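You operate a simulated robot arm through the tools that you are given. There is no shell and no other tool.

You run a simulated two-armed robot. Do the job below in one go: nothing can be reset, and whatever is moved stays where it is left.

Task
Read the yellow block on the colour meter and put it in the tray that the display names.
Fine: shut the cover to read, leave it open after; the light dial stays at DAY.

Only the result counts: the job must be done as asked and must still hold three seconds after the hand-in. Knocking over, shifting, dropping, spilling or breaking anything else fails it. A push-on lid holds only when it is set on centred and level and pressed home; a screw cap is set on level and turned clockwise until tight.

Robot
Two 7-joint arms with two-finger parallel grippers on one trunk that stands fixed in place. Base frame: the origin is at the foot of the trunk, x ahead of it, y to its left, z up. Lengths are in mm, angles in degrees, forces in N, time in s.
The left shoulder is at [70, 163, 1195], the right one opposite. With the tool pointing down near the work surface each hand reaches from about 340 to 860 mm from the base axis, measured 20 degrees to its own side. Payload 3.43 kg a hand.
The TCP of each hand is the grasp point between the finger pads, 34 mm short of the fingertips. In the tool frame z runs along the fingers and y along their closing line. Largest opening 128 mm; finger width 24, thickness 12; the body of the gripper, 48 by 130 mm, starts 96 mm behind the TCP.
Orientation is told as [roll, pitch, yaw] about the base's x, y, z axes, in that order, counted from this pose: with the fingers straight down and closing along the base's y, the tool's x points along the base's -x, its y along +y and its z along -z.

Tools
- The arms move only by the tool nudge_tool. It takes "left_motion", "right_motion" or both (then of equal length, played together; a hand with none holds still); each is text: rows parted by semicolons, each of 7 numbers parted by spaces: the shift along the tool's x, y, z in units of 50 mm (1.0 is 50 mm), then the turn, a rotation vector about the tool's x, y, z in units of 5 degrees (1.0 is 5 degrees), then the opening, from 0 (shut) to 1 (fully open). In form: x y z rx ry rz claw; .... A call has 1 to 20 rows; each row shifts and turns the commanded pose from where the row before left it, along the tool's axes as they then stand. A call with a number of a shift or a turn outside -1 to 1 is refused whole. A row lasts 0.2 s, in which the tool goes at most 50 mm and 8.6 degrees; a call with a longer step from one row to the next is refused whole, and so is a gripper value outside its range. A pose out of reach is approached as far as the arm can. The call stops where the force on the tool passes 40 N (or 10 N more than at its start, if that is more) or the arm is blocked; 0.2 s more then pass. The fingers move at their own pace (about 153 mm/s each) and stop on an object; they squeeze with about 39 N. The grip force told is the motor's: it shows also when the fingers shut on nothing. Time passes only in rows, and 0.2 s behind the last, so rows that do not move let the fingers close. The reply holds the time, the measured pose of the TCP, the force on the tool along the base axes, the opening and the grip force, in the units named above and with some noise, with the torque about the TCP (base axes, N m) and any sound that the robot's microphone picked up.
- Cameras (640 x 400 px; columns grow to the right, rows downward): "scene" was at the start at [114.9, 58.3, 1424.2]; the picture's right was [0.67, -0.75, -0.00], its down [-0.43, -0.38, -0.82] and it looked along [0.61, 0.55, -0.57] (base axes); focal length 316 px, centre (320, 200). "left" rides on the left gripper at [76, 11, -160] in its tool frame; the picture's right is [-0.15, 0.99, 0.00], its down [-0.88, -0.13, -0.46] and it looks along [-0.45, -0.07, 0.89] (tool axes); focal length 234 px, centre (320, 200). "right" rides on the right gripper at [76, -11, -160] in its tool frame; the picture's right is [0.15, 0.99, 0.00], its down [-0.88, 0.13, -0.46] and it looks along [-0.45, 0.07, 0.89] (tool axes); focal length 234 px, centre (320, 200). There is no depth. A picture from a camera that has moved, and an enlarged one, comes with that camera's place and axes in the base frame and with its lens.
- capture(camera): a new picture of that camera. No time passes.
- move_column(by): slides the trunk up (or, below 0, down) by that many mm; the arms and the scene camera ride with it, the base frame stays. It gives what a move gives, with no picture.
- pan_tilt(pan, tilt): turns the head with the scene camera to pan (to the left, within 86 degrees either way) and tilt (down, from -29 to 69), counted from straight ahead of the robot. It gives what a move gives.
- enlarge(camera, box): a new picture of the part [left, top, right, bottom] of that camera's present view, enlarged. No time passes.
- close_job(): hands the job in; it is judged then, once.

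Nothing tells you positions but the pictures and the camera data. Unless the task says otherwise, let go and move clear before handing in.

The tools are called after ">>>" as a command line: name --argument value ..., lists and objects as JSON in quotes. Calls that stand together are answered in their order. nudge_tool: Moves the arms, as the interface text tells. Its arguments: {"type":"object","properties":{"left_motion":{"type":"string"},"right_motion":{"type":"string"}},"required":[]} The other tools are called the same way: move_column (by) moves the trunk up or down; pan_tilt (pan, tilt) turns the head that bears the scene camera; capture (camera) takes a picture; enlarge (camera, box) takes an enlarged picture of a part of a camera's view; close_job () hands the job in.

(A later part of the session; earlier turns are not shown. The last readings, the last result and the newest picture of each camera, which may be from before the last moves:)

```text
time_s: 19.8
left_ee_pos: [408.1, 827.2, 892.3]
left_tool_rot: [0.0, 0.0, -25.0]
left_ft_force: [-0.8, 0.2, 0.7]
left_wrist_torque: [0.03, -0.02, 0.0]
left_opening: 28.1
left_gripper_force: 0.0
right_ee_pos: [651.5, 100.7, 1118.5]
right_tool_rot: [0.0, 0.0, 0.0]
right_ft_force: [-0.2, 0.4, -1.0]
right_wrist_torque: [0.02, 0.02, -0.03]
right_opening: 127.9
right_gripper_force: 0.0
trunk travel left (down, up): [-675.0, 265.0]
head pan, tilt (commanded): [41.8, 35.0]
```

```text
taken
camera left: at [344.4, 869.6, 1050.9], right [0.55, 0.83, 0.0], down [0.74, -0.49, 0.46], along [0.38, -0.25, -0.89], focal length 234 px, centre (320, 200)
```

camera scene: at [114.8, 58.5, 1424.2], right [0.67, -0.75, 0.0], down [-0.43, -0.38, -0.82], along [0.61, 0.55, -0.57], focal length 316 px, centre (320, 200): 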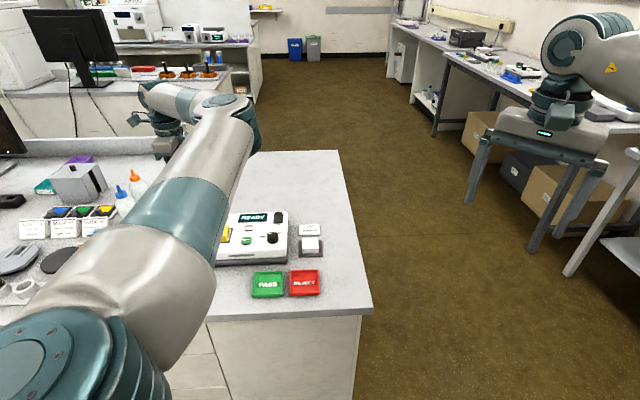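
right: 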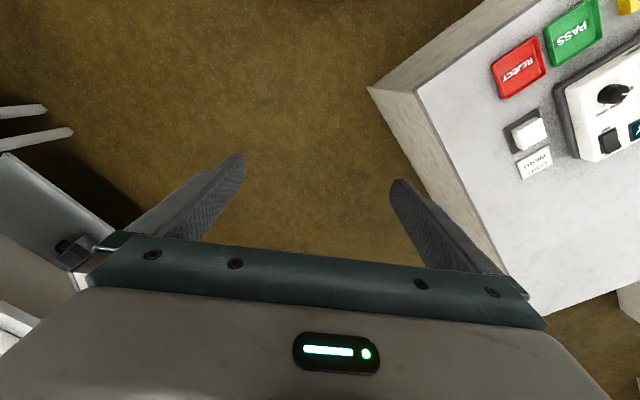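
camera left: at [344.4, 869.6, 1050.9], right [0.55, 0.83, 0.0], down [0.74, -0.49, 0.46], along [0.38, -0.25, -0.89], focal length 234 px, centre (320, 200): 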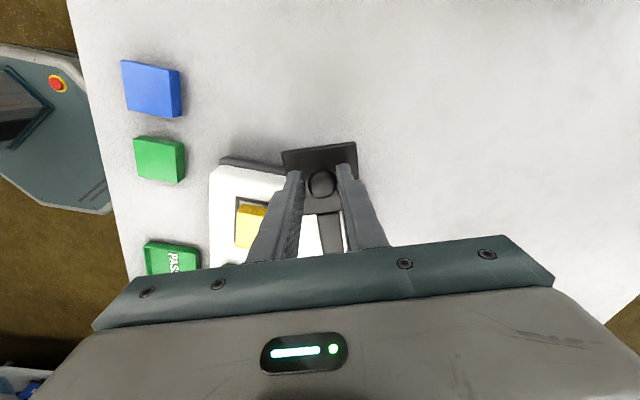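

The cover follows the hand with very little force. I'll carry on round the arc.

>>> nudge_tool --left_motion "-0.00715 -0.1638 0 0 0 -1 0.22; -0.00715 -0.1638 0 0 0 -1 0.22; -0.00715 -0.1638 0 0 0 -1 0.22; -0.00715 -0.1638 0 0 0 -1 0.22; -0.00715 -0.1638 0 0 0 -1 0.22; -0.00715 -0.1638 0 0 0 -1 0.22; -0.00715 -0.1638 0 0 0 -1 0.22; -0.00715 -0.1638 0 0 0 -1 0.22; -0.00715 -0.1638 0 0 0 -1 0.22; -0.00715 -0.1638 0 0 0 -1 0.22; -0.00715 -0.1638 0 0 0 -1 0.22; 0 0 0 0 0 0 0.22"

>>> capture --camera "left"

>>> enlarge --camera "left" --box '[220, 110, 420, 250]'

```text
time_s: 22.4
left_ee_pos: [412.6, 741.6, 893.9]
left_tool_rot: [0.0, 0.0, 30.0]
left_ft_force: [-0.4, 0.8, 0.1]
left_wrist_torque: [-0.01, -0.01, 0.02]
left_opening: 28.3
left_gripper_force: 0.0
right_ee_pos: [651.8, 100.3, 1119.0]
right_tool_rot: [0.0, -0.1, 0.2]
right_ft_force: [-0.5, 1.1, 0.0]
right_wrist_torque: [0.0, -0.03, 0.01]
right_opening: 128.2
right_gripper_force: 0.1
trunk travel left (down, up): [-675.0, 265.0]
head pan, tilt (commanded): [41.8, 35.0]
```

```text
taken
camera left: at [342.0, 713.1, 1052.1], right [-0.37, 0.93, 0.0], down [0.83, 0.33, 0.46], along [0.42, 0.17, -0.89], focal length 234 px, centre (320, 200)
```

left: 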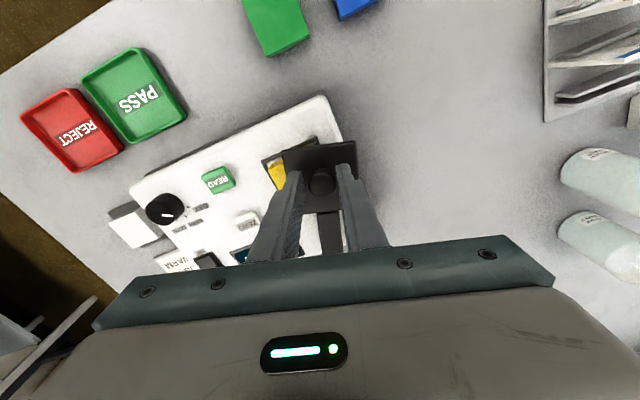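

```text
2.86 times, centred on (320, 180) of left
camera zoom: at [342.0, 713.1, 1052.1], right [-0.37, 0.93, 0.0], down [0.83, 0.33, 0.46], along [0.42, 0.17, -0.89], focal length 669 px, centre (320, 257)
```

zoom: 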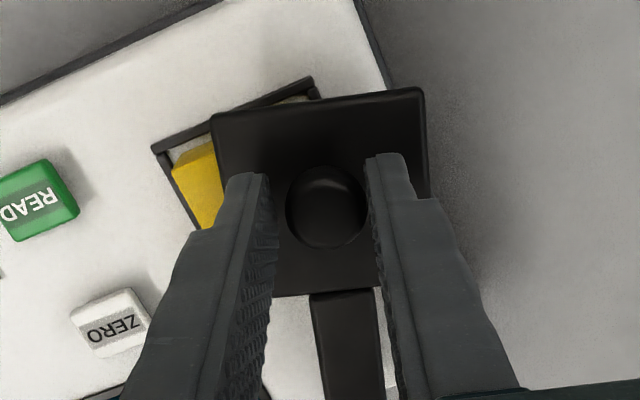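

The plate is sweeping cleanly over the block, with about 15° left. I'll finish the swing in gentle steps.

>>> nudge_tool --left_motion "-0.00715 -0.1638 0 0 0 -1 0.22; -0.00715 -0.1638 0 0 0 -1 0.22; -0.00715 -0.1638 0 0 0 -1 0.22; 0 -0.03 0 0 0 0 0.22; 0 0 0 0 0 0 0.22"

>>> enlarge --camera "left" --box '[220, 110, 420, 250]'

```text
time_s: 23.6
left_ee_pos: [429.8, 721.1, 894.0]
left_tool_rot: [-0.1, 0.0, 45.0]
left_ft_force: [0.6, 0.4, 0.8]
left_wrist_torque: [0.0, -0.02, 0.01]
left_opening: 28.1
left_gripper_force: 0.0
right_ee_pos: [652.4, 100.4, 1118.4]
right_tool_rot: [0.0, 0.0, 0.0]
right_ft_force: [0.0, -0.4, -1.2]
right_wrist_torque: [0.01, 0.01, -0.03]
right_opening: 128.3
right_gripper_force: 0.0
trunk travel left (down, up): [-675.0, 265.0]
head pan, tilt (commanded): [41.8, 35.0]
```

```text
2.86 times, centred on (320, 180) of left
camera zoom: at [367.9, 675.3, 1052.0], right [-0.6, 0.8, 0.0], down [0.71, 0.53, 0.46], along [0.37, 0.27, -0.89], focal length 669 px, centre (320, 257)
```

zoom: 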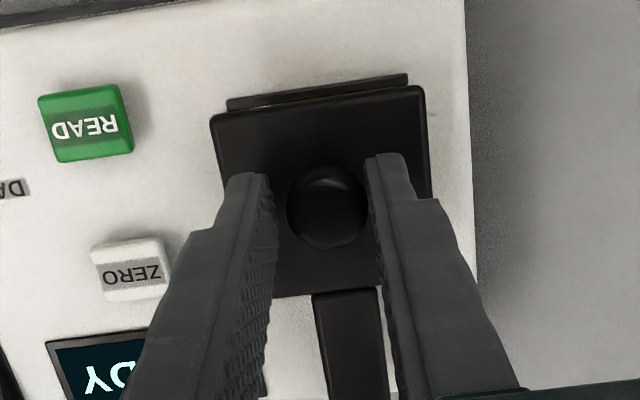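

The plate now lies over the frame. I'll nudge it a little more to feel for the end stop.

>>> nudge_tool --left_motion "0 -0.03 0 0 0 0 0.22; 0 -0.03 0 0 0 0 0.22; 0 0 0 0 0 0 0.22"

>>> enlarge --camera "left" --box '[220, 110, 420, 250]'

>>> enlarge --camera "scene" --box '[190, 170, 350, 310]'

```text
time_s: 24.4
left_ee_pos: [432.3, 718.2, 893.2]
left_tool_rot: [0.1, 0.1, 45.0]
left_ft_force: [-2.8, 4.8, 0.9]
left_wrist_torque: [0.12, 0.08, -0.04]
left_opening: 31.3
left_gripper_force: 2.3
right_ee_pos: [652.0, 101.5, 1118.7]
right_tool_rot: [0.0, 0.0, 0.0]
right_ft_force: [-0.3, -1.0, -0.2]
right_wrist_torque: [0.01, -0.01, 0.0]
right_opening: 127.9
right_gripper_force: 0.0
trunk travel left (down, up): [-675.0, 265.0]
head pan, tilt (commanded): [41.8, 35.0]
```

```text
2.86 times, centred on (320, 180) of left
camera zoom: at [368.9, 673.9, 1051.9], right [-0.6, 0.8, 0.0], down [0.71, 0.53, 0.46], along [0.37, 0.27, -0.89], focal length 669 px, centre (320, 257)
```

zoom: 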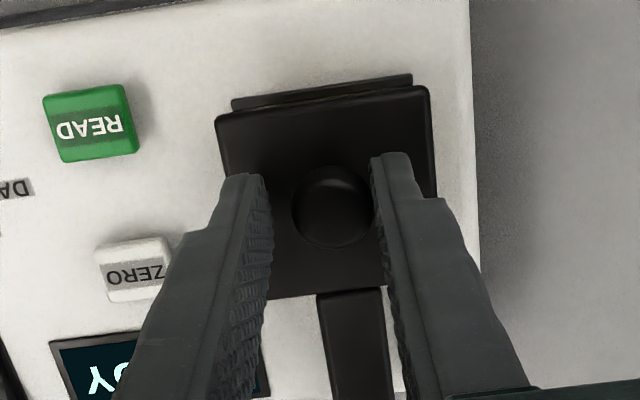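

```text
2.86 times, centred on (270, 240) of scene
camera zoom: at [114.4, 59.1, 1424.2], right [0.67, -0.75, 0.0], down [-0.43, -0.38, -0.82], along [0.61, 0.55, -0.57], focal length 901 px, centre (463, 86)
```

zoom: 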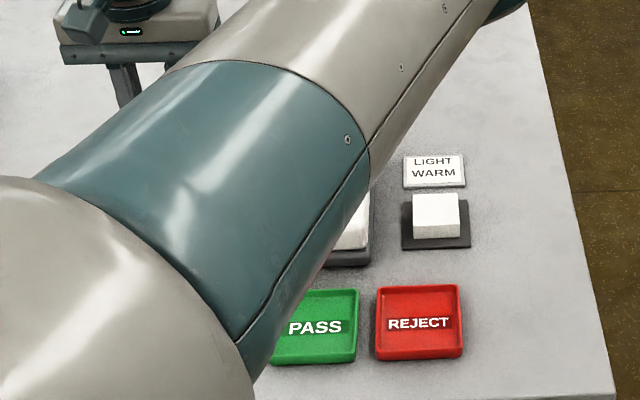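

I felt the end stop, so the cover is shut. I'll open the fingers, lift clear and look at the closed cover and the READ button.

>>> nudge_tool --left_motion "0 0.03 0 0 0 0 0.4; 0 0 0 0 0 0 0.4; 0 0 -0.5 0 0 0 0.4; 0 0 -0.8 0 0 0 0.4; 0 0 -0.7 0 0 0 0.2; 0 0 0 0 0 0 0; 0 0 0 0 0 0 0"

>>> capture --camera "left"

>>> enlarge --camera "left" --box '[160, 60, 400, 240]'

```text
time_s: 26.0
left_ee_pos: [431.0, 718.6, 993.7]
left_tool_rot: [0.1, 0.1, 45.0]
left_ft_force: [-0.6, -0.3, -0.2]
left_wrist_torque: [0.02, -0.01, 0.05]
left_opening: 0.0
left_gripper_force: 33.3
right_ee_pos: [652.4, 101.4, 1117.8]
right_tool_rot: [0.1, 0.0, 0.0]
right_ft_force: [-0.4, -0.2, -0.9]
right_wrist_torque: [0.03, -0.03, -0.05]
right_opening: 127.9
right_gripper_force: 0.1
trunk travel left (down, up): [-675.0, 265.0]
head pan, tilt (commanded): [41.8, 35.0]
```

```text
taken
camera left: at [368.3, 672.4, 1152.0], right [-0.6, 0.8, 0.0], down [0.72, 0.53, 0.46], along [0.37, 0.27, -0.89], focal length 234 px, centre (320, 200)
```

left: 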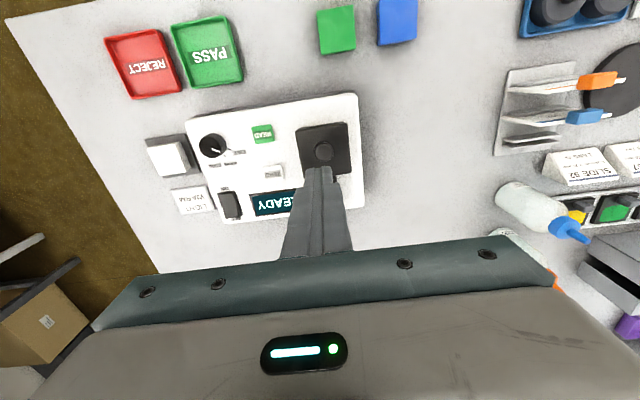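

```text
2.22 times, centred on (280, 150) of left
camera zoom: at [368.3, 672.4, 1152.0], right [-0.6, 0.8, 0.0], down [0.72, 0.53, 0.46], along [0.37, 0.27, -0.89], focal length 520 px, centre (409, 311)
```

zoom: 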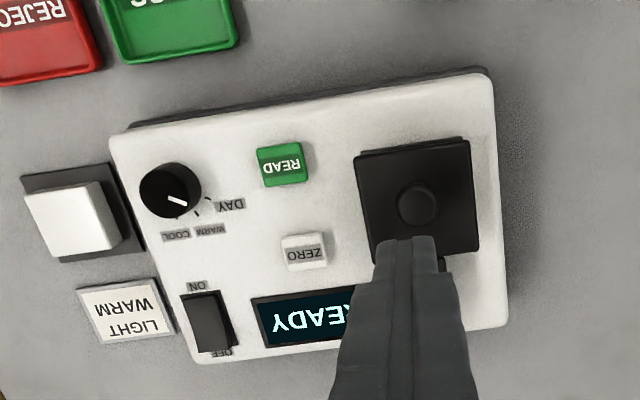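

The cover is fully shut over the block, and the display still says READY. READ is at about [467, 649] with its top near z = 824. I'll bring the closed fingers over it.

>>> nudge_tool --left_motion "0.232 -0.745 0 0 0 0 0; 0.232 -0.745 0 0 0 0 0; 0 0 0.56 0 0 0 0; 0 0 0.56 0 0 0 0; 0 0 0.56 0 0 0 0; 0 0 0.5 0 0 0 0; 0 0 0 0 0 0 0; 0 0 0 0 0 0 0"

>>> capture --camera "left"

>>> enlarge --camera "left" --box '[240, 100, 400, 200]'

```text
time_s: 27.8
left_ee_pos: [465.8, 651.3, 885.3]
left_tool_rot: [-0.1, 0.0, 45.0]
left_ft_force: [0.5, 0.0, 0.2]
left_wrist_torque: [0.01, -0.04, -0.04]
left_opening: 0.0
left_gripper_force: 32.7
right_ee_pos: [652.4, 100.5, 1119.3]
right_tool_rot: [0.0, -0.1, 0.0]
right_ft_force: [0.1, -0.2, -0.9]
right_wrist_torque: [0.03, -0.03, 0.01]
right_opening: 127.8
right_gripper_force: 0.0
trunk travel left (down, up): [-675.0, 265.0]
head pan, tilt (commanded): [41.8, 35.0]
```

```text
taken
camera left: at [403.8, 605.1, 1043.4], right [-0.6, 0.8, 0.0], down [0.72, 0.53, 0.46], along [0.37, 0.27, -0.89], focal length 234 px, centre (320, 200)
```

left: 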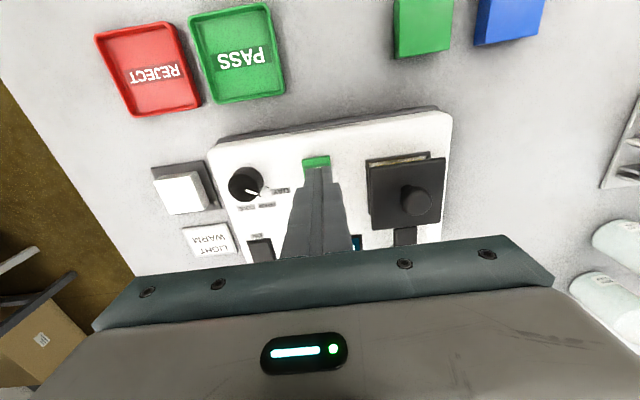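

```text
4.00 times, centred on (320, 150) of left
camera zoom: at [403.8, 605.1, 1043.4], right [-0.6, 0.8, 0.0], down [0.72, 0.53, 0.46], along [0.37, 0.27, -0.89], focal length 937 px, centre (320, 400)
```

zoom: 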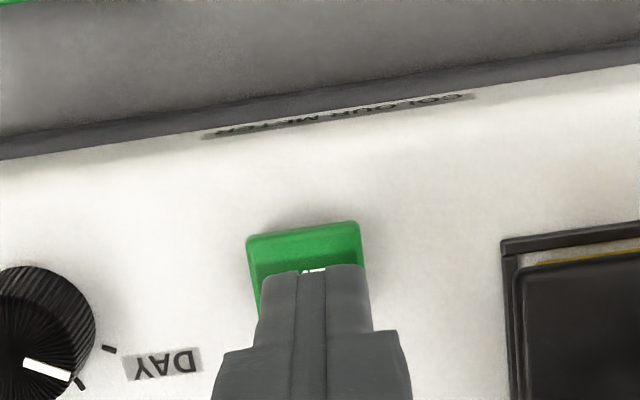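

The fingertips are over READ, about 3 mm to one side. I'll correct that and lower to just above the button.

>>> nudge_tool --left_motion "0 -0.05 0.2 0 0 0 0; 0 0 0.2 0 0 0 0; 0 0 0 0 0 0 0; 0 0 0.04 0 0 0 0; 0 0 0.04 0 0 0 0; 0 0 0 0 0 0 0"

>>> enlarge --camera "left" --box '[240, 100, 400, 200]'

```text
time_s: 29.2
left_ee_pos: [467.9, 649.2, 860.5]
left_tool_rot: [0.0, 0.0, 45.0]
left_ft_force: [-0.5, 0.0, 1.5]
left_wrist_torque: [0.01, -0.02, -0.01]
left_opening: 0.1
left_gripper_force: 32.9
right_ee_pos: [652.1, 101.2, 1118.0]
right_tool_rot: [0.0, -0.1, 0.0]
right_ft_force: [0.0, 0.1, 0.2]
right_wrist_torque: [-0.01, -0.01, 0.02]
right_opening: 127.8
right_gripper_force: 0.0
trunk travel left (down, up): [-675.0, 265.0]
head pan, tilt (commanded): [41.8, 35.0]
heard: click
```

```text
4.00 times, centred on (320, 150) of left
camera zoom: at [406.4, 603.6, 1019.1], right [-0.6, 0.8, 0.0], down [0.72, 0.53, 0.46], along [0.37, 0.27, -0.89], focal length 937 px, centre (320, 400)
```

zoom: 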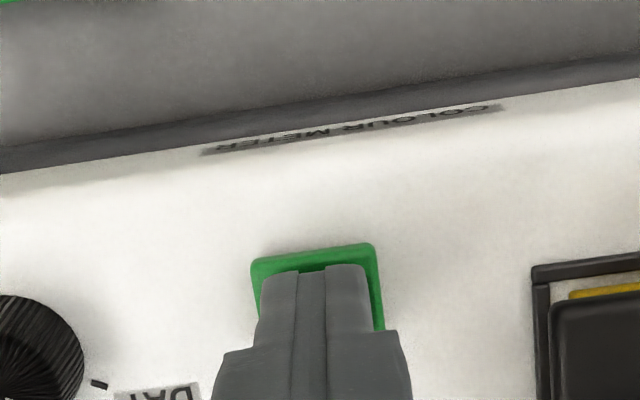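

I heard a click, so READ was pressed. I'll lift straight up and read the display.

>>> nudge_tool --left_motion "0 0 -0.5 0 0 0 0; 0 0 -0.8 0 0 0 0; 0 0 -0.9 0 0 0 0; 0 0 0 0 0 0 0; 0 0 0 0 0 0 0"

>>> capture --camera "left"

>>> enlarge --camera "left" --box '[200, 100, 440, 260]'

```text
time_s: 30.4
left_ee_pos: [466.2, 647.8, 971.3]
left_tool_rot: [0.0, 0.0, 45.0]
left_ft_force: [-0.3, -0.7, -0.3]
left_wrist_torque: [-0.01, 0.02, -0.02]
left_opening: 0.2
left_gripper_force: 33.2
right_ee_pos: [651.4, 100.3, 1118.9]
right_tool_rot: [0.0, 0.0, 0.0]
right_ft_force: [0.1, 0.1, 0.7]
right_wrist_torque: [0.01, 0.01, 0.02]
right_opening: 128.0
right_gripper_force: 0.0
trunk travel left (down, up): [-675.0, 265.0]
head pan, tilt (commanded): [41.8, 35.0]
```

```text
taken
camera left: at [404.1, 602.5, 1129.9], right [-0.6, 0.8, 0.0], down [0.72, 0.53, 0.46], along [0.37, 0.27, -0.89], focal length 234 px, centre (320, 200)
```

left: 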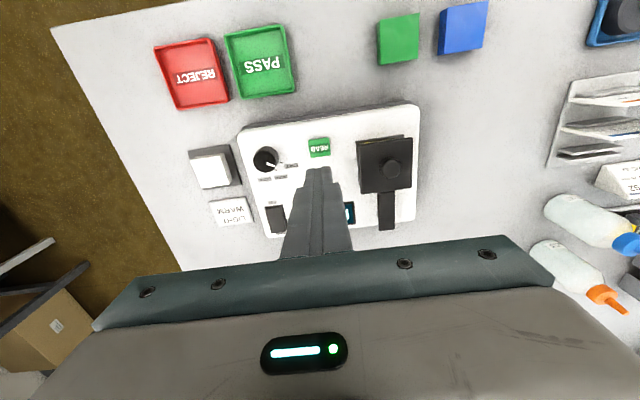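

```text
2.50 times, centred on (320, 180) of left
camera zoom: at [404.1, 602.5, 1129.9], right [-0.6, 0.8, 0.0], down [0.72, 0.53, 0.46], along [0.37, 0.27, -0.89], focal length 585 px, centre (320, 250)
```

zoom: 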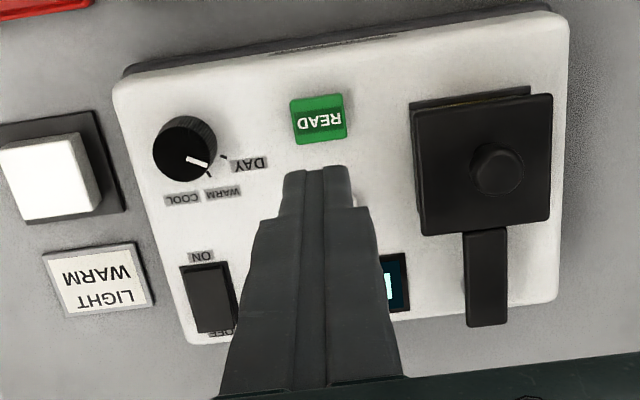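

The fingers hide the display. I'll shift the hand to uncover it.

>>> nudge_tool --left_motion "-0.7 0.3 0 0 0 0 0; -0.7 0.3 0 0 0 0 0; -0.5 0.3 0 0 0 0 0; 0 0 0 0 0 0 0; 0 0 0 0 0 0 0"

>>> capture --camera "left"

>>> enlarge --camera "left" --box '[180, 60, 420, 210]'

```text
time_s: 31.6
left_ee_pos: [503.7, 748.1, 968.7]
left_tool_rot: [0.0, 0.0, 45.1]
left_ft_force: [0.1, -0.5, 0.6]
left_wrist_torque: [-0.01, 0.04, 0.0]
left_opening: 0.0
left_gripper_force: 32.6
right_ee_pos: [652.6, 100.7, 1119.1]
right_tool_rot: [-0.1, 0.0, 0.0]
right_ft_force: [0.3, 0.5, -0.1]
right_wrist_torque: [-0.01, -0.03, 0.0]
right_opening: 127.8
right_gripper_force: 0.1
trunk travel left (down, up): [-675.0, 265.0]
head pan, tilt (commanded): [41.8, 35.0]
```

```text
taken
camera left: at [441.3, 702.3, 1127.3], right [-0.6, 0.8, 0.0], down [0.72, 0.53, 0.46], along [0.37, 0.27, -0.89], focal length 234 px, centre (320, 200)
```

left: 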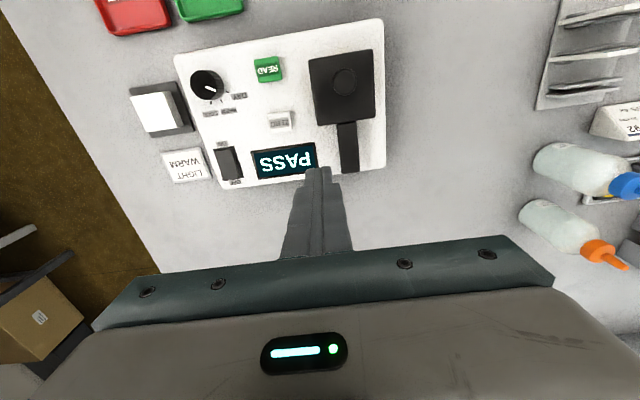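

```text
2.67 times, centred on (300, 135) of left
camera zoom: at [441.3, 702.3, 1127.3], right [-0.6, 0.8, 0.0], down [0.72, 0.53, 0.46], along [0.37, 0.27, -0.89], focal length 624 px, centre (373, 373)
```

zoom: 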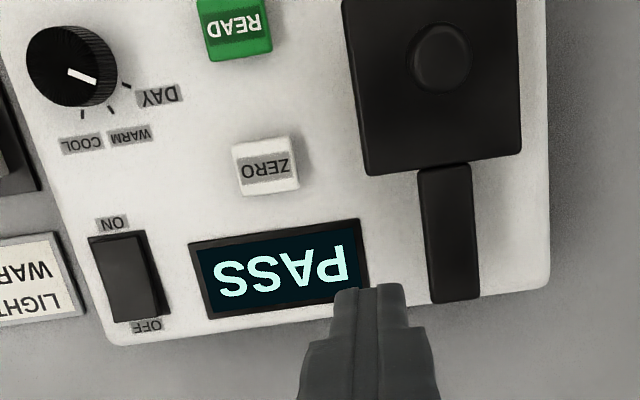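

The display reads PASS. Next I'll open the cover again, going back above the knob with the fingers apart.

>>> nudge_tool --left_motion "0.715 0.361 0 0 0 0 0.4; 0.715 0.361 0 0 0 0 0.4; 0 0 0 0 0 0 0.4; 0 0 0 0 0 0 0.4"

>>> enlarge --camera "left" --box '[240, 100, 400, 200]'

```text
time_s: 32.6
left_ee_pos: [429.4, 721.5, 970.6]
left_tool_rot: [0.0, 0.0, 45.0]
left_ft_force: [-0.2, -0.3, -0.2]
left_wrist_torque: [0.0, 0.02, 0.0]
left_opening: 51.2
left_gripper_force: 0.1
right_ee_pos: [651.8, 99.9, 1118.7]
right_tool_rot: [0.1, 0.0, 0.1]
right_ft_force: [0.2, -0.2, 0.4]
right_wrist_torque: [0.0, 0.02, 0.02]
right_opening: 128.2
right_gripper_force: 0.1
trunk travel left (down, up): [-675.0, 265.0]
head pan, tilt (commanded): [41.8, 35.0]
```

```text
4.00 times, centred on (320, 150) of left
camera zoom: at [366.6, 676.1, 1128.8], right [-0.6, 0.8, 0.0], down [0.72, 0.53, 0.46], along [0.37, 0.27, -0.89], focal length 937 px, centre (320, 400)
```

zoom: 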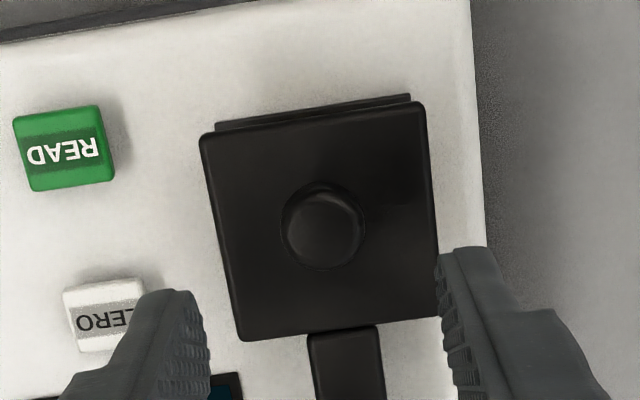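

The hand is aligned over the knob. I'll go down around it.

>>> nudge_tool --left_motion "0 0.02 0.524 0 0 0 0.4; 0 0 0.524 0 0 0 0.4; 0 0 0.524 0 0 0 0.4; 0 0 0 0 0 0 0.4; 0 0 0 0 0 0 0.22; 0 0 0 0 0 0 0.22"

>>> enlarge --camera "left" --box '[220, 110, 420, 250]'

```text
time_s: 34.0
left_ee_pos: [426.9, 723.8, 893.3]
left_tool_rot: [0.0, 0.0, 45.0]
left_ft_force: [0.1, -0.5, -0.3]
left_wrist_torque: [0.01, -0.01, 0.03]
left_opening: 28.4
left_gripper_force: 0.0
right_ee_pos: [652.1, 101.9, 1118.5]
right_tool_rot: [0.1, 0.1, 0.0]
right_ft_force: [-0.3, -0.5, 0.3]
right_wrist_torque: [-0.01, 0.01, -0.02]
right_opening: 128.1
right_gripper_force: 0.0
trunk travel left (down, up): [-675.0, 265.0]
head pan, tilt (commanded): [41.8, 35.0]
```

```text
2.86 times, centred on (320, 180) of left
camera zoom: at [364.2, 677.1, 1051.4], right [-0.6, 0.8, 0.0], down [0.72, 0.53, 0.46], along [0.37, 0.27, -0.89], focal length 669 px, centre (320, 257)
```

zoom: 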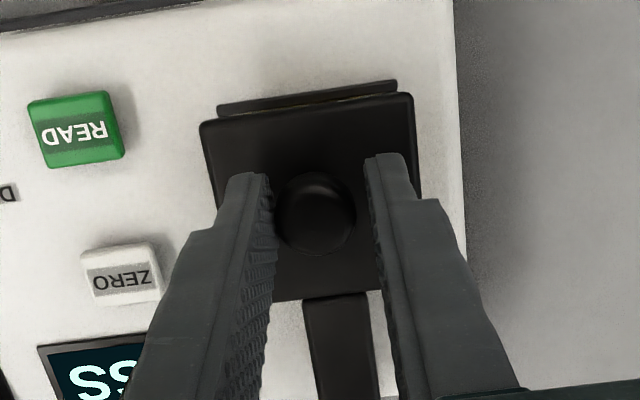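

The knob is against the pushing finger. I'll swing the cover back open along the arc.

>>> nudge_tool --left_motion "-0.00715 0.1638 0 0 0 1 0.22; -0.00715 0.1638 0 0 0 1 0.22; -0.00715 0.1638 0 0 0 1 0.22; -0.00715 0.1638 0 0 0 1 0.22; -0.00715 0.1638 0 0 0 1 0.22; -0.00715 0.1638 0 0 0 1 0.22; -0.00715 0.1638 0 0 0 1 0.22; -0.00715 0.1638 0 0 0 1 0.22; -0.00715 0.1638 0 0 0 1 0.22; 0 0 0 0 0 0 0.22"

>>> enlarge --camera "left" --box '[180, 100, 460, 260]'

```text
time_s: 36.2
left_ee_pos: [398.5, 789.7, 892.1]
left_tool_rot: [0.0, -0.1, -0.1]
left_ft_force: [-0.4, 0.5, -0.7]
left_wrist_torque: [-0.03, -0.02, 0.01]
left_opening: 28.2
left_gripper_force: 0.0
right_ee_pos: [652.0, 100.4, 1117.9]
right_tool_rot: [0.0, 0.0, 0.0]
right_ft_force: [0.3, 0.6, -0.6]
right_wrist_torque: [0.04, -0.03, 0.01]
right_opening: 127.9
right_gripper_force: 0.1
trunk travel left (down, up): [-675.0, 265.0]
head pan, tilt (commanded): [41.8, 35.0]
```

```text
2.29 times, centred on (320, 180) of left
camera zoom: at [323.3, 801.6, 1051.0], right [0.15, 0.99, 0.0], down [0.88, -0.13, 0.46], along [0.45, -0.07, -0.89], focal length 535 px, centre (320, 246)
```

zoom: 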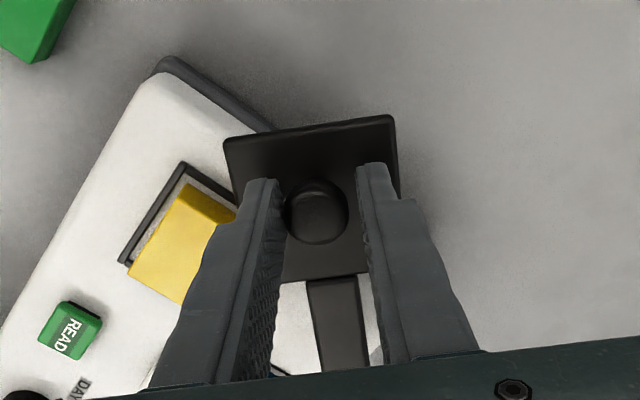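

The cover is halfway back and the block hasn't moved. I'll carry on to fully open.

>>> nudge_tool --left_motion "-0.00715 0.1638 0 0 0 1 0.22; -0.00715 0.1638 0 0 0 1 0.22; -0.00715 0.1638 0 0 0 1 0.22; -0.00715 0.1638 0 0 0 1 0.22; -0.00715 0.1638 0 0 0 1 0.22; -0.00715 0.1638 0 0 0 1 0.22; -0.00715 0.1638 0 0 0 1 0.22; -0.00715 0.1638 0 0 0 1 0.22; -0.00715 0.1638 0 0 0 1 0.22; 0 0.03 0 0 0 0 0.22; 0 0 0 0 0 0 0.22"

>>> capture --camera "left"

```text
time_s: 38.6
left_ee_pos: [428.2, 856.7, 891.2]
left_tool_rot: [0.1, 0.0, -45.1]
left_ft_force: [-1.1, 1.1, -0.4]
left_wrist_torque: [0.01, -0.04, -0.03]
left_opening: 28.2
left_gripper_force: 0.1
right_ee_pos: [651.8, 100.8, 1118.7]
right_tool_rot: [0.0, 0.0, -0.1]
right_ft_force: [0.0, 0.5, -0.7]
right_wrist_torque: [-0.03, -0.01, 0.0]
right_opening: 128.1
right_gripper_force: 0.0
trunk travel left (down, up): [-675.0, 265.0]
head pan, tilt (commanded): [41.8, 35.0]
```

```text
taken
camera left: at [382.3, 919.2, 1050.2], right [0.8, 0.6, 0.0], down [0.53, -0.72, 0.46], along [0.27, -0.37, -0.89], focal length 234 px, centre (320, 200)
```

left: 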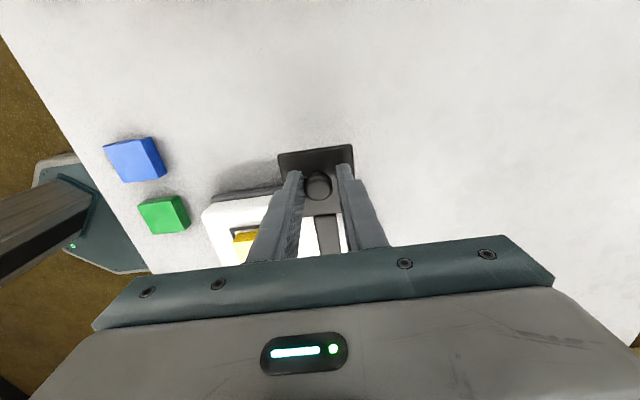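

The cover is near its open position. I'll nudge a little further to reach the open stop.

>>> nudge_tool --left_motion "0 0.03 0 0 0 0 0.22; 0 0.03 0 0 0 0 0.22; 0 0 0 0 0 0 0.22"

```text
time_s: 39.4
left_ee_pos: [430.2, 859.3, 892.6]
left_tool_rot: [-0.1, -0.1, -45.0]
left_ft_force: [-6.2, -6.5, -3.0]
left_wrist_torque: [-0.11, 0.08, 0.01]
left_opening: 33.1
left_gripper_force: 4.4
right_ee_pos: [651.5, 100.4, 1118.8]
right_tool_rot: [0.0, 0.0, 0.1]
right_ft_force: [-0.4, 0.5, 0.1]
right_wrist_torque: [0.03, -0.01, -0.04]
right_opening: 128.1
right_gripper_force: 0.1
trunk travel left (down, up): [-675.0, 265.0]
head pan, tilt (commanded): [41.8, 35.0]
```

I felt the open stop. I'll release the knob, rise, and go back above the block.

>>> nudge_tool --left_motion "0 -0.03 0 0 0 0 0.4; 0 0 0 0 0 0 0.4; 0 0 -0.5 0 0 0 0.4; 0 0 -0.9 0 0 0 0.5; 0 0 -0.4 0 0 0 0.55; -0.632 -0.599 0 0 0 0 0.55; -0.632 -0.599 0 0 0 0 0.55; -0.632 -0.599 0 0 0 0 0.55; 0 0 0 0 0 0 0.55; 0 0 0 0 0 0 0.55"

>>> capture --camera "left"

>>> enlarge --camera "left" --box '[240, 80, 400, 180]'

```text
time_s: 41.6
left_ee_pos: [433.3, 727.0, 982.1]
left_tool_rot: [0.1, 0.0, -45.0]
left_ft_force: [-0.5, 0.6, 0.1]
left_wrist_torque: [0.01, 0.03, 0.02]
left_opening: 70.0
left_gripper_force: 0.1
right_ee_pos: [652.3, 100.6, 1117.7]
right_tool_rot: [0.1, -0.1, 0.1]
right_ft_force: [0.5, 0.2, 0.5]
right_wrist_torque: [0.02, 0.04, 0.0]
right_opening: 127.8
right_gripper_force: 0.0
trunk travel left (down, up): [-675.0, 265.0]
head pan, tilt (commanded): [41.8, 35.0]
```

```text
taken
camera left: at [387.2, 788.8, 1140.5], right [0.8, 0.6, 0.0], down [0.53, -0.72, 0.46], along [0.27, -0.37, -0.89], focal length 234 px, centre (320, 200)
```

left: 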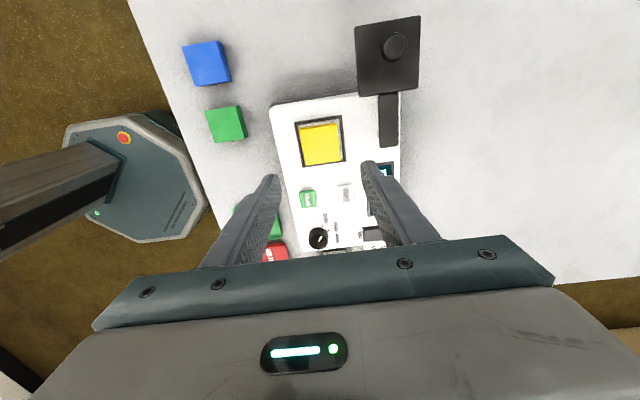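

```text
4.00 times, centred on (320, 130) of left
camera zoom: at [387.2, 788.8, 1140.5], right [0.8, 0.6, 0.0], down [0.53, -0.72, 0.46], along [0.27, -0.37, -0.89], focal length 937 px, centre (320, 480)
```

zoom: 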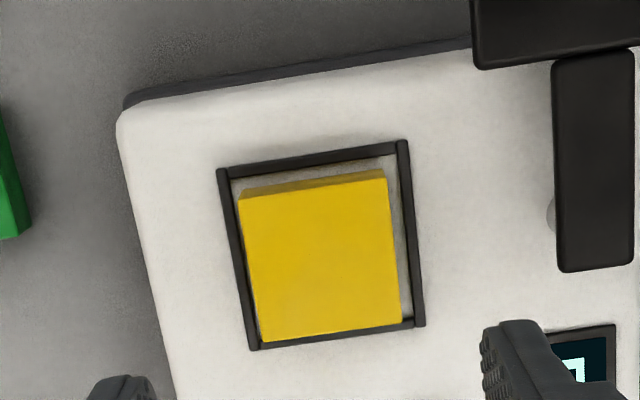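

The cover is back in its original open position and the block is well aligned under the hand. I'll go down and grip it a bit higher than before, so the fingertips clear the tray rim later.

>>> nudge_tool --left_motion "0 0 0.8 0 0 0 0.55; 0 0 0.7 0 0 0 0.55; 0 0 0.5 0 0 0 0.55; 0 0 0.2 0 0 0 0.55; 0 0 0 0 0 0 0.55; 0 0 0 0 0 0 0.55"

>>> enlarge --camera "left" --box '[240, 110, 400, 210]'

```text
time_s: 43.0
left_ee_pos: [432.9, 728.2, 872.1]
left_tool_rot: [0.0, 0.0, -45.0]
left_ft_force: [-0.7, 0.1, -0.1]
left_wrist_torque: [0.06, 0.02, 0.0]
left_opening: 70.3
left_gripper_force: 0.1
right_ee_pos: [652.4, 99.4, 1118.3]
right_tool_rot: [0.0, 0.1, 0.0]
right_ft_force: [0.1, -0.1, 0.7]
right_wrist_torque: [0.0, -0.03, 0.03]
right_opening: 128.1
right_gripper_force: 0.0
trunk travel left (down, up): [-675.0, 265.0]
head pan, tilt (commanded): [41.8, 35.0]
```

```text
4.00 times, centred on (320, 160) of left
camera zoom: at [386.6, 789.6, 1030.4], right [0.8, 0.6, 0.0], down [0.53, -0.71, 0.46], along [0.27, -0.37, -0.89], focal length 937 px, centre (320, 360)
```

zoom: 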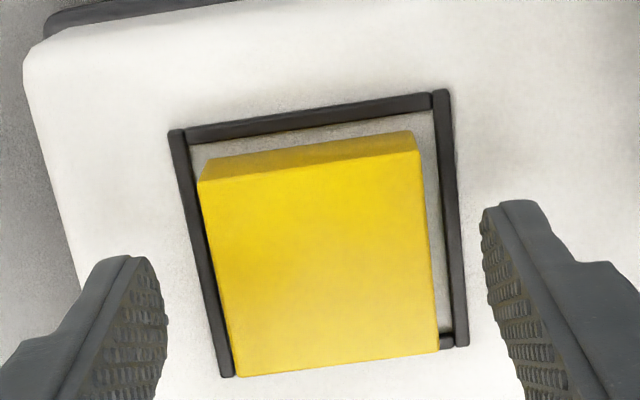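

Both fingers straddle the block evenly. I'll lower 8 mm and close.

>>> nudge_tool --left_motion "0 0 0.09 0 0 0 0.55; 0 0 0.08 0 0 0 0.55; 0 0 0 0 0 0 0.55; 0 0 0 0 0 0 0.3; 0 0 0 0 0 0 0.3; 0 0 0 0 0 0 0.3"

>>> enlarge --camera "left" --box '[240, 110, 400, 210]'

```text
time_s: 44.4
left_ee_pos: [433.6, 727.8, 862.9]
left_tool_rot: [0.0, 0.0, -45.0]
left_ft_force: [-0.5, -0.2, 0.5]
left_wrist_torque: [-0.02, -0.01, 0.0]
left_opening: 47.2
left_gripper_force: 39.0
right_ee_pos: [652.0, 101.1, 1119.0]
right_tool_rot: [0.0, 0.0, 0.0]
right_ft_force: [-0.1, 0.2, 0.3]
right_wrist_torque: [0.0, -0.01, 0.0]
right_opening: 127.9
right_gripper_force: 0.0
trunk travel left (down, up): [-675.0, 265.0]
head pan, tilt (commanded): [41.8, 35.0]
```

```text
4.00 times, centred on (320, 160) of left
camera zoom: at [386.7, 789.8, 1022.3], right [0.8, 0.6, 0.0], down [0.53, -0.71, 0.46], along [0.27, -0.37, -0.89], focal length 937 px, centre (320, 360)
```

zoom: 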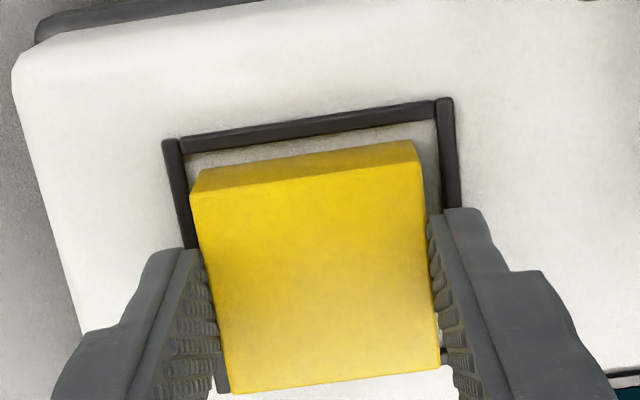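

The block is gripped. I'll lift it and carry it over to the PASS tray near [437, 529], stopping above it to check.

>>> nudge_tool --left_motion "0 0 -0.4 0 0 0 0.3; 0 0 -0.8 0 0 0 0.3; 0 0 -0.3 0 0 0 0.3; -0.571 -0.554 0 0 0 0 0.3; -0.571 -0.554 0 0 0 0 0.3; -0.571 -0.554 0 0 0 0 0.3; -0.571 -0.554 0 0 0 0 0.3; -0.571 -0.554 0 0 0 0 0.3; 0 0 0 0 0 0 0.3; 0 0 0 0 0 0 0.3"

>>> capture --camera "left"

>>> enlarge --camera "left" --box '[240, 80, 400, 200]'

>>> capture --camera "scene"

```text
time_s: 46.6
left_ee_pos: [436.5, 527.1, 938.4]
left_tool_rot: [0.0, 0.1, -45.0]
left_ft_force: [-0.1, 0.3, -1.1]
left_wrist_torque: [-0.01, 0.01, -0.01]
left_opening: 46.8
left_gripper_force: 39.1
right_ee_pos: [652.3, 100.5, 1118.6]
right_tool_rot: [0.0, -0.1, -0.1]
right_ft_force: [1.0, 0.3, 0.2]
right_wrist_torque: [0.03, -0.04, 0.02]
right_opening: 127.8
right_gripper_force: 0.2
trunk travel left (down, up): [-675.0, 265.0]
head pan, tilt (commanded): [41.8, 35.0]
```

```text
taken
camera left: at [390.6, 589.5, 1096.7], right [0.8, 0.6, 0.0], down [0.53, -0.72, 0.46], along [0.27, -0.37, -0.89], focal length 234 px, centre (320, 200)
```

left: 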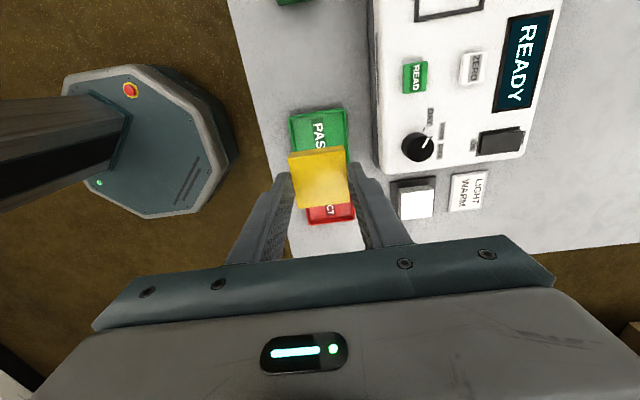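

```text
3.33 times, centred on (320, 140) of left
camera zoom: at [390.6, 589.5, 1096.7], right [0.8, 0.6, 0.0], down [0.53, -0.72, 0.46], along [0.27, -0.37, -0.89], focal length 781 px, centre (320, 400)
```

zoom: 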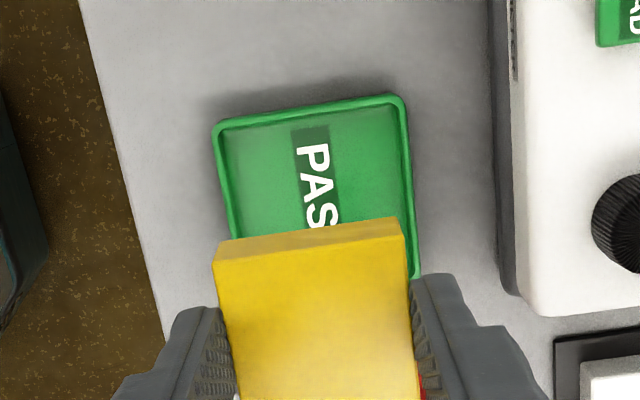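

```text
taken
camera scene: at [115.0, 58.0, 1424.2], right [0.67, -0.75, 0.0], down [-0.43, -0.38, -0.82], along [0.61, 0.55, -0.57], focal length 316 px, centre (320, 200)
```

scene: 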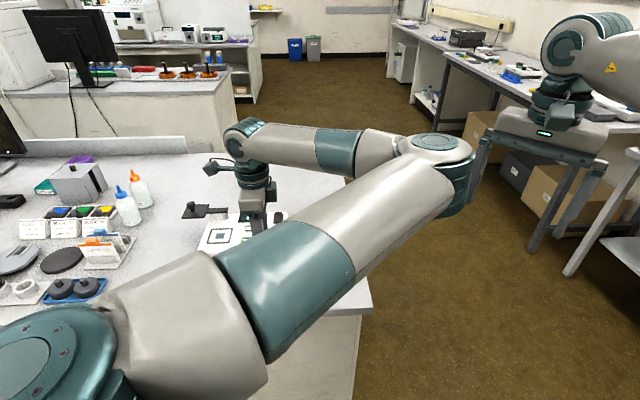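

The display has gone back to READY now that the meter is empty, but it clearly showed PASS. The block is centred over the PASS tray to within about 1 mm. I'll lower it to a little above the tray floor.

>>> nudge_tool --left_motion "0 0 0.7 0 0 0 0.3; 0 0 0.7 0 0 0 0.3; 0 0 0.5 0 0 0 0.3; 0 0 0.3 0 0 0 0.3; 0 0 0.15 0 0 0 0.3; 0 0 0 0 0 0 0.3; 0 0 0 0 0 0 0.3"

>>> capture --camera "left"

>>> enlarge --camera "left" --box '[240, 100, 400, 220]'

```text
time_s: 48.2
left_ee_pos: [435.6, 528.6, 819.5]
left_tool_rot: [0.0, -0.1, -45.0]
left_ft_force: [0.0, 0.3, -0.9]
left_wrist_torque: [0.0, 0.01, 0.01]
left_opening: 46.9
left_gripper_force: 38.8
right_ee_pos: [652.9, 99.9, 1117.9]
right_tool_rot: [0.0, 0.0, 0.0]
right_ft_force: [0.5, 1.3, 0.6]
right_wrist_torque: [-0.01, 0.0, -0.03]
right_opening: 128.0
right_gripper_force: 0.2
trunk travel left (down, up): [-675.0, 265.0]
head pan, tilt (commanded): [41.8, 35.0]
```

```text
taken
camera left: at [389.4, 590.3, 978.8], right [0.8, 0.6, 0.0], down [0.53, -0.71, 0.46], along [0.27, -0.37, -0.89], focal length 234 px, centre (320, 200)
```

left: 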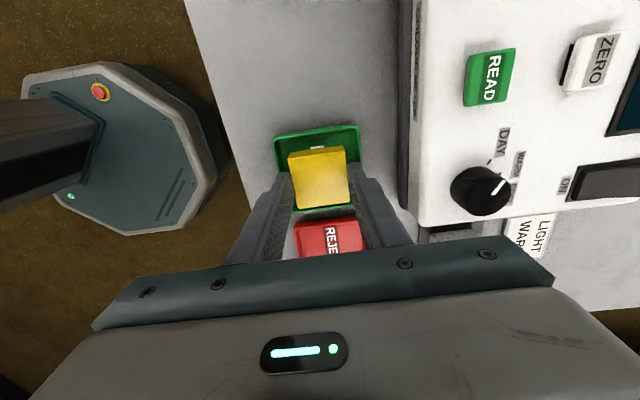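

```text
3.33 times, centred on (320, 160) of left
camera zoom: at [389.4, 590.3, 978.8], right [0.8, 0.6, 0.0], down [0.53, -0.71, 0.46], along [0.27, -0.37, -0.89], focal length 781 px, centre (320, 333)
```

zoom: 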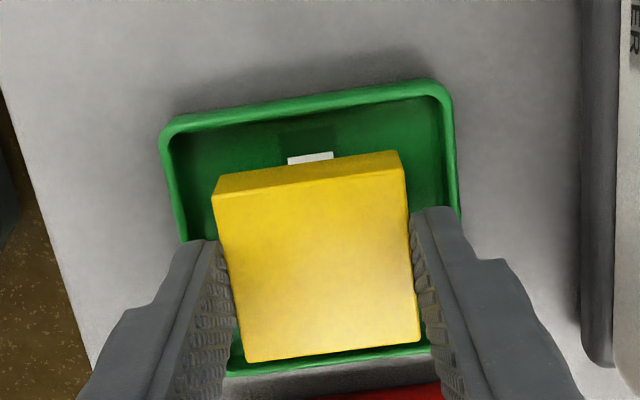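

The block is centred in the tray with no contact yet. I'll lower further in small steps, watching the force.

>>> nudge_tool --left_motion "0 0 0.04 0 0 0 0.3; 0 0 0.04 0 0 0 0.3; 0 0 0.04 0 0 0 0.3; 0 0 0 0 0 0 0.3"

```text
time_s: 49.2
left_ee_pos: [436.9, 529.1, 814.5]
left_tool_rot: [-0.1, -0.1, -45.0]
left_ft_force: [-0.2, 0.6, -0.5]
left_wrist_torque: [-0.01, 0.02, -0.04]
left_opening: 47.1
left_gripper_force: 38.9
right_ee_pos: [651.3, 100.5, 1118.3]
right_tool_rot: [0.0, 0.0, 0.0]
right_ft_force: [0.4, 0.4, 0.1]
right_wrist_torque: [0.03, 0.0, 0.04]
right_opening: 128.0
right_gripper_force: 0.1
trunk travel left (down, up): [-675.0, 265.0]
head pan, tilt (commanded): [41.8, 35.0]
```

>>> nudge_tool --left_motion "0 0 0.03 0 0 0 0.3; 0 0 0.03 0 0 0 0.3; 0 0 0.03 0 0 0 0.3; 0 0 0 0 0 0 0.3"

>>> enlarge --camera "left" --box '[240, 100, 400, 220]'

```text
time_s: 50.2
left_ee_pos: [435.5, 528.8, 809.5]
left_tool_rot: [0.0, 0.0, -45.1]
left_ft_force: [0.0, 0.7, 3.5]
left_wrist_torque: [-0.09, 0.04, -0.02]
left_opening: 47.2
left_gripper_force: 38.7
right_ee_pos: [652.7, 100.3, 1118.2]
right_tool_rot: [0.1, 0.1, -0.1]
right_ft_force: [0.6, 0.2, 0.2]
right_wrist_torque: [0.01, -0.02, 0.02]
right_opening: 128.2
right_gripper_force: 0.0
trunk travel left (down, up): [-675.0, 265.0]
head pan, tilt (commanded): [41.8, 35.0]
```

```text
3.33 times, centred on (320, 160) of left
camera zoom: at [390.0, 591.1, 968.8], right [0.8, 0.6, 0.0], down [0.53, -0.72, 0.46], along [0.27, -0.37, -0.89], focal length 781 px, centre (320, 333)
```

zoom: 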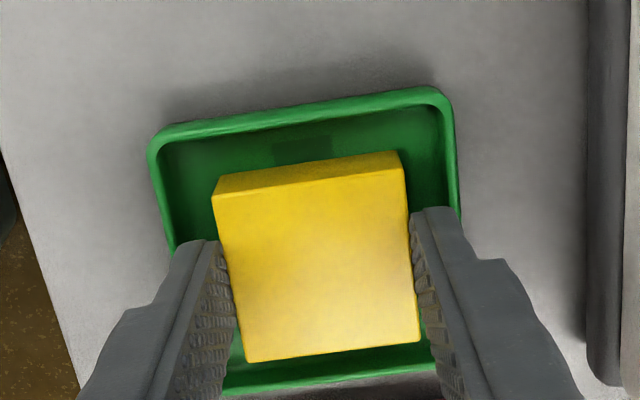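

Contact with about 3.5 N, and the fingertips are above the rim. I'll go one millimetre more to seat it, open slightly, then rise straight up.

>>> nudge_tool --left_motion "0 0 0.015 0 0 0 0.3; 0 0 0 0 0 0 0.3"

>>> nudge_tool --left_motion "0 0 0 0 0 0 0.43; 0 0 0 0 0 0 0.43; 0 0 -0.2 0 0 0 0.45; 0 0 -0.4 0 0 0 0.45; 0 0 -0.8 0 0 0 0.5; 0 0 -0.9 0 0 0 0.5; 0 0 0 0 0 0 0.5"

>>> capture --camera "left"

>>> enlarge --camera "left" --box '[240, 80, 400, 200]'

```text
time_s: 50.8
left_ee_pos: [436.4, 529.6, 810.6]
left_tool_rot: [0.1, -0.1, -45.2]
left_ft_force: [2.9, 2.8, 11.8]
left_wrist_torque: [-0.12, 0.01, 0.06]
left_opening: 47.1
left_gripper_force: 39.1
right_ee_pos: [652.3, 100.0, 1118.4]
right_tool_rot: [0.0, 0.0, -0.1]
right_ft_force: [0.8, -0.3, 0.4]
right_wrist_torque: [-0.02, -0.02, 0.03]
right_opening: 128.2
right_gripper_force: 0.1
trunk travel left (down, up): [-675.0, 265.0]
head pan, tilt (commanded): [41.8, 35.0]
```

```text
time_s: 52.4
left_ee_pos: [438.8, 528.4, 924.7]
left_tool_rot: [-0.2, 0.0, -45.1]
left_ft_force: [-0.5, -0.5, 0.2]
left_wrist_torque: [-0.01, 0.0, -0.01]
left_opening: 64.0
left_gripper_force: 0.0
right_ee_pos: [652.2, 100.6, 1118.3]
right_tool_rot: [0.0, 0.0, 0.0]
right_ft_force: [0.2, 0.7, 0.7]
right_wrist_torque: [-0.02, 0.0, -0.03]
right_opening: 128.0
right_gripper_force: 0.0
trunk travel left (down, up): [-675.0, 265.0]
head pan, tilt (commanded): [41.8, 35.0]
```

```text
taken
camera left: at [392.8, 590.1, 1083.0], right [0.8, 0.6, 0.0], down [0.53, -0.71, 0.46], along [0.27, -0.37, -0.89], focal length 234 px, centre (320, 200)
```

left: 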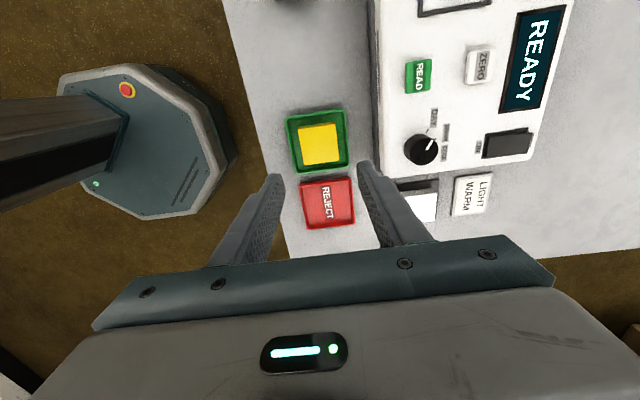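

```text
3.33 times, centred on (320, 140) of left
camera zoom: at [392.8, 590.1, 1083.0], right [0.8, 0.6, 0.0], down [0.53, -0.71, 0.46], along [0.27, -0.37, -0.89], focal length 781 px, centre (320, 400)
```

zoom: 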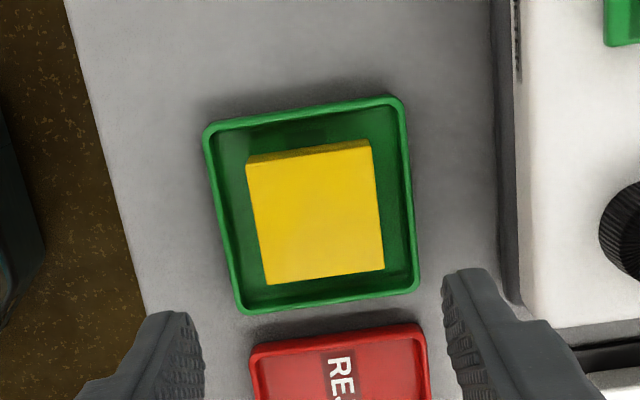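

The yellow block lies flat and centred in the PASS tray. I'll lift the hand clear and check the whole table (cover, dial and everything else) before handing in.

>>> nudge_tool --left_motion "0 0 -0.9 0 0 0 0.5; 0 0 -0.9 0 0 0 0.5; 0 0 -0.9 0 0 0 0.5; 0.5 0.7 0 0 0 0 0.5; 0.5 0.7 0 0 0 0 0.5; 0 0 0 0 0 0 0.5; 0 0 0 0 0 0 0.5"

>>> capture --camera "left"

>>> enlarge --camera "left" --box '[200, 0, 460, 200]'

>>> enlarge --camera "scene" --box '[160, 150, 380, 320]'

```text
time_s: 54.0
left_ee_pos: [449.5, 615.6, 1061.3]
left_tool_rot: [0.0, -0.1, -45.1]
left_ft_force: [0.3, 0.6, 0.0]
left_wrist_torque: [-0.01, 0.0, 0.0]
left_opening: 63.9
left_gripper_force: 0.0
right_ee_pos: [652.6, 101.9, 1118.4]
right_tool_rot: [0.0, 0.1, 0.0]
right_ft_force: [-0.6, -0.7, 1.0]
right_wrist_torque: [-0.04, 0.0, -0.01]
right_opening: 128.0
right_gripper_force: 0.0
trunk travel left (down, up): [-675.0, 265.0]
head pan, tilt (commanded): [41.8, 35.0]
```

```text
taken
camera left: at [404.1, 676.7, 1218.4], right [0.8, 0.6, 0.0], down [0.53, -0.71, 0.46], along [0.27, -0.37, -0.89], focal length 234 px, centre (320, 200)
```

left: 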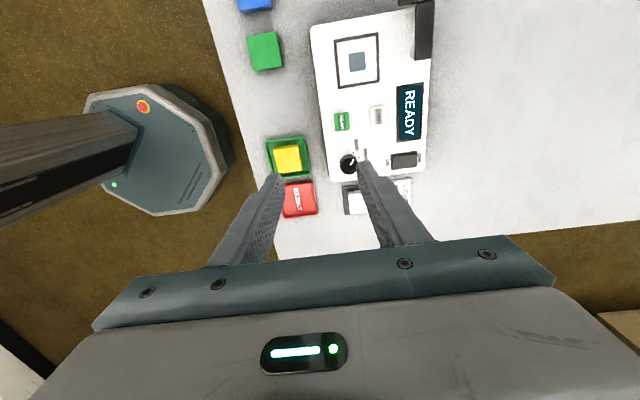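

```text
2.00 times, centred on (330, 100) of left
camera zoom: at [404.1, 676.7, 1218.4], right [0.8, 0.6, 0.0], down [0.53, -0.71, 0.46], along [0.27, -0.37, -0.89], focal length 468 px, centre (300, 400)
```

zoom: 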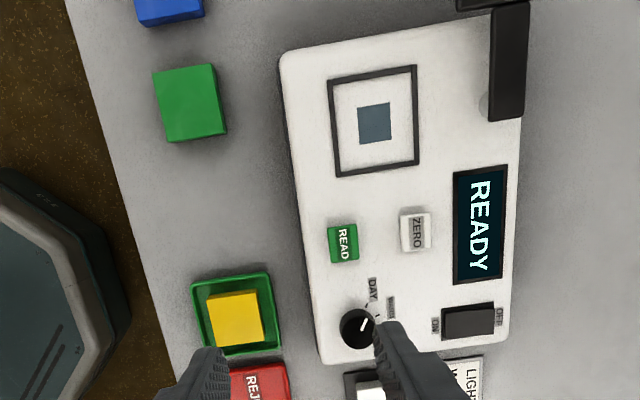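

```text
2.35 times, centred on (270, 235) of scene
camera zoom: at [115.2, 59.1, 1424.1], right [0.67, -0.75, 0.0], down [-0.43, -0.38, -0.82], along [0.61, 0.55, -0.57], focal length 742 px, centre (438, 118)
```

zoom: 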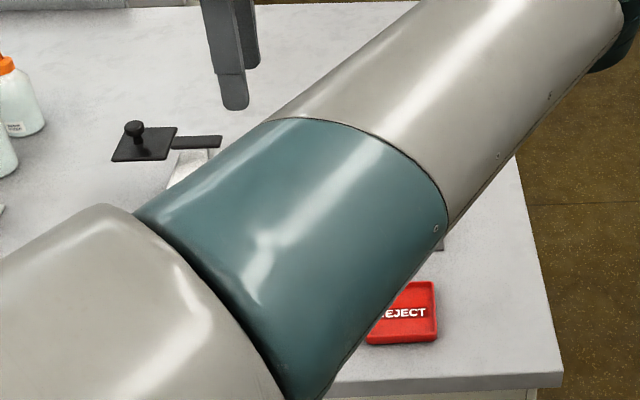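

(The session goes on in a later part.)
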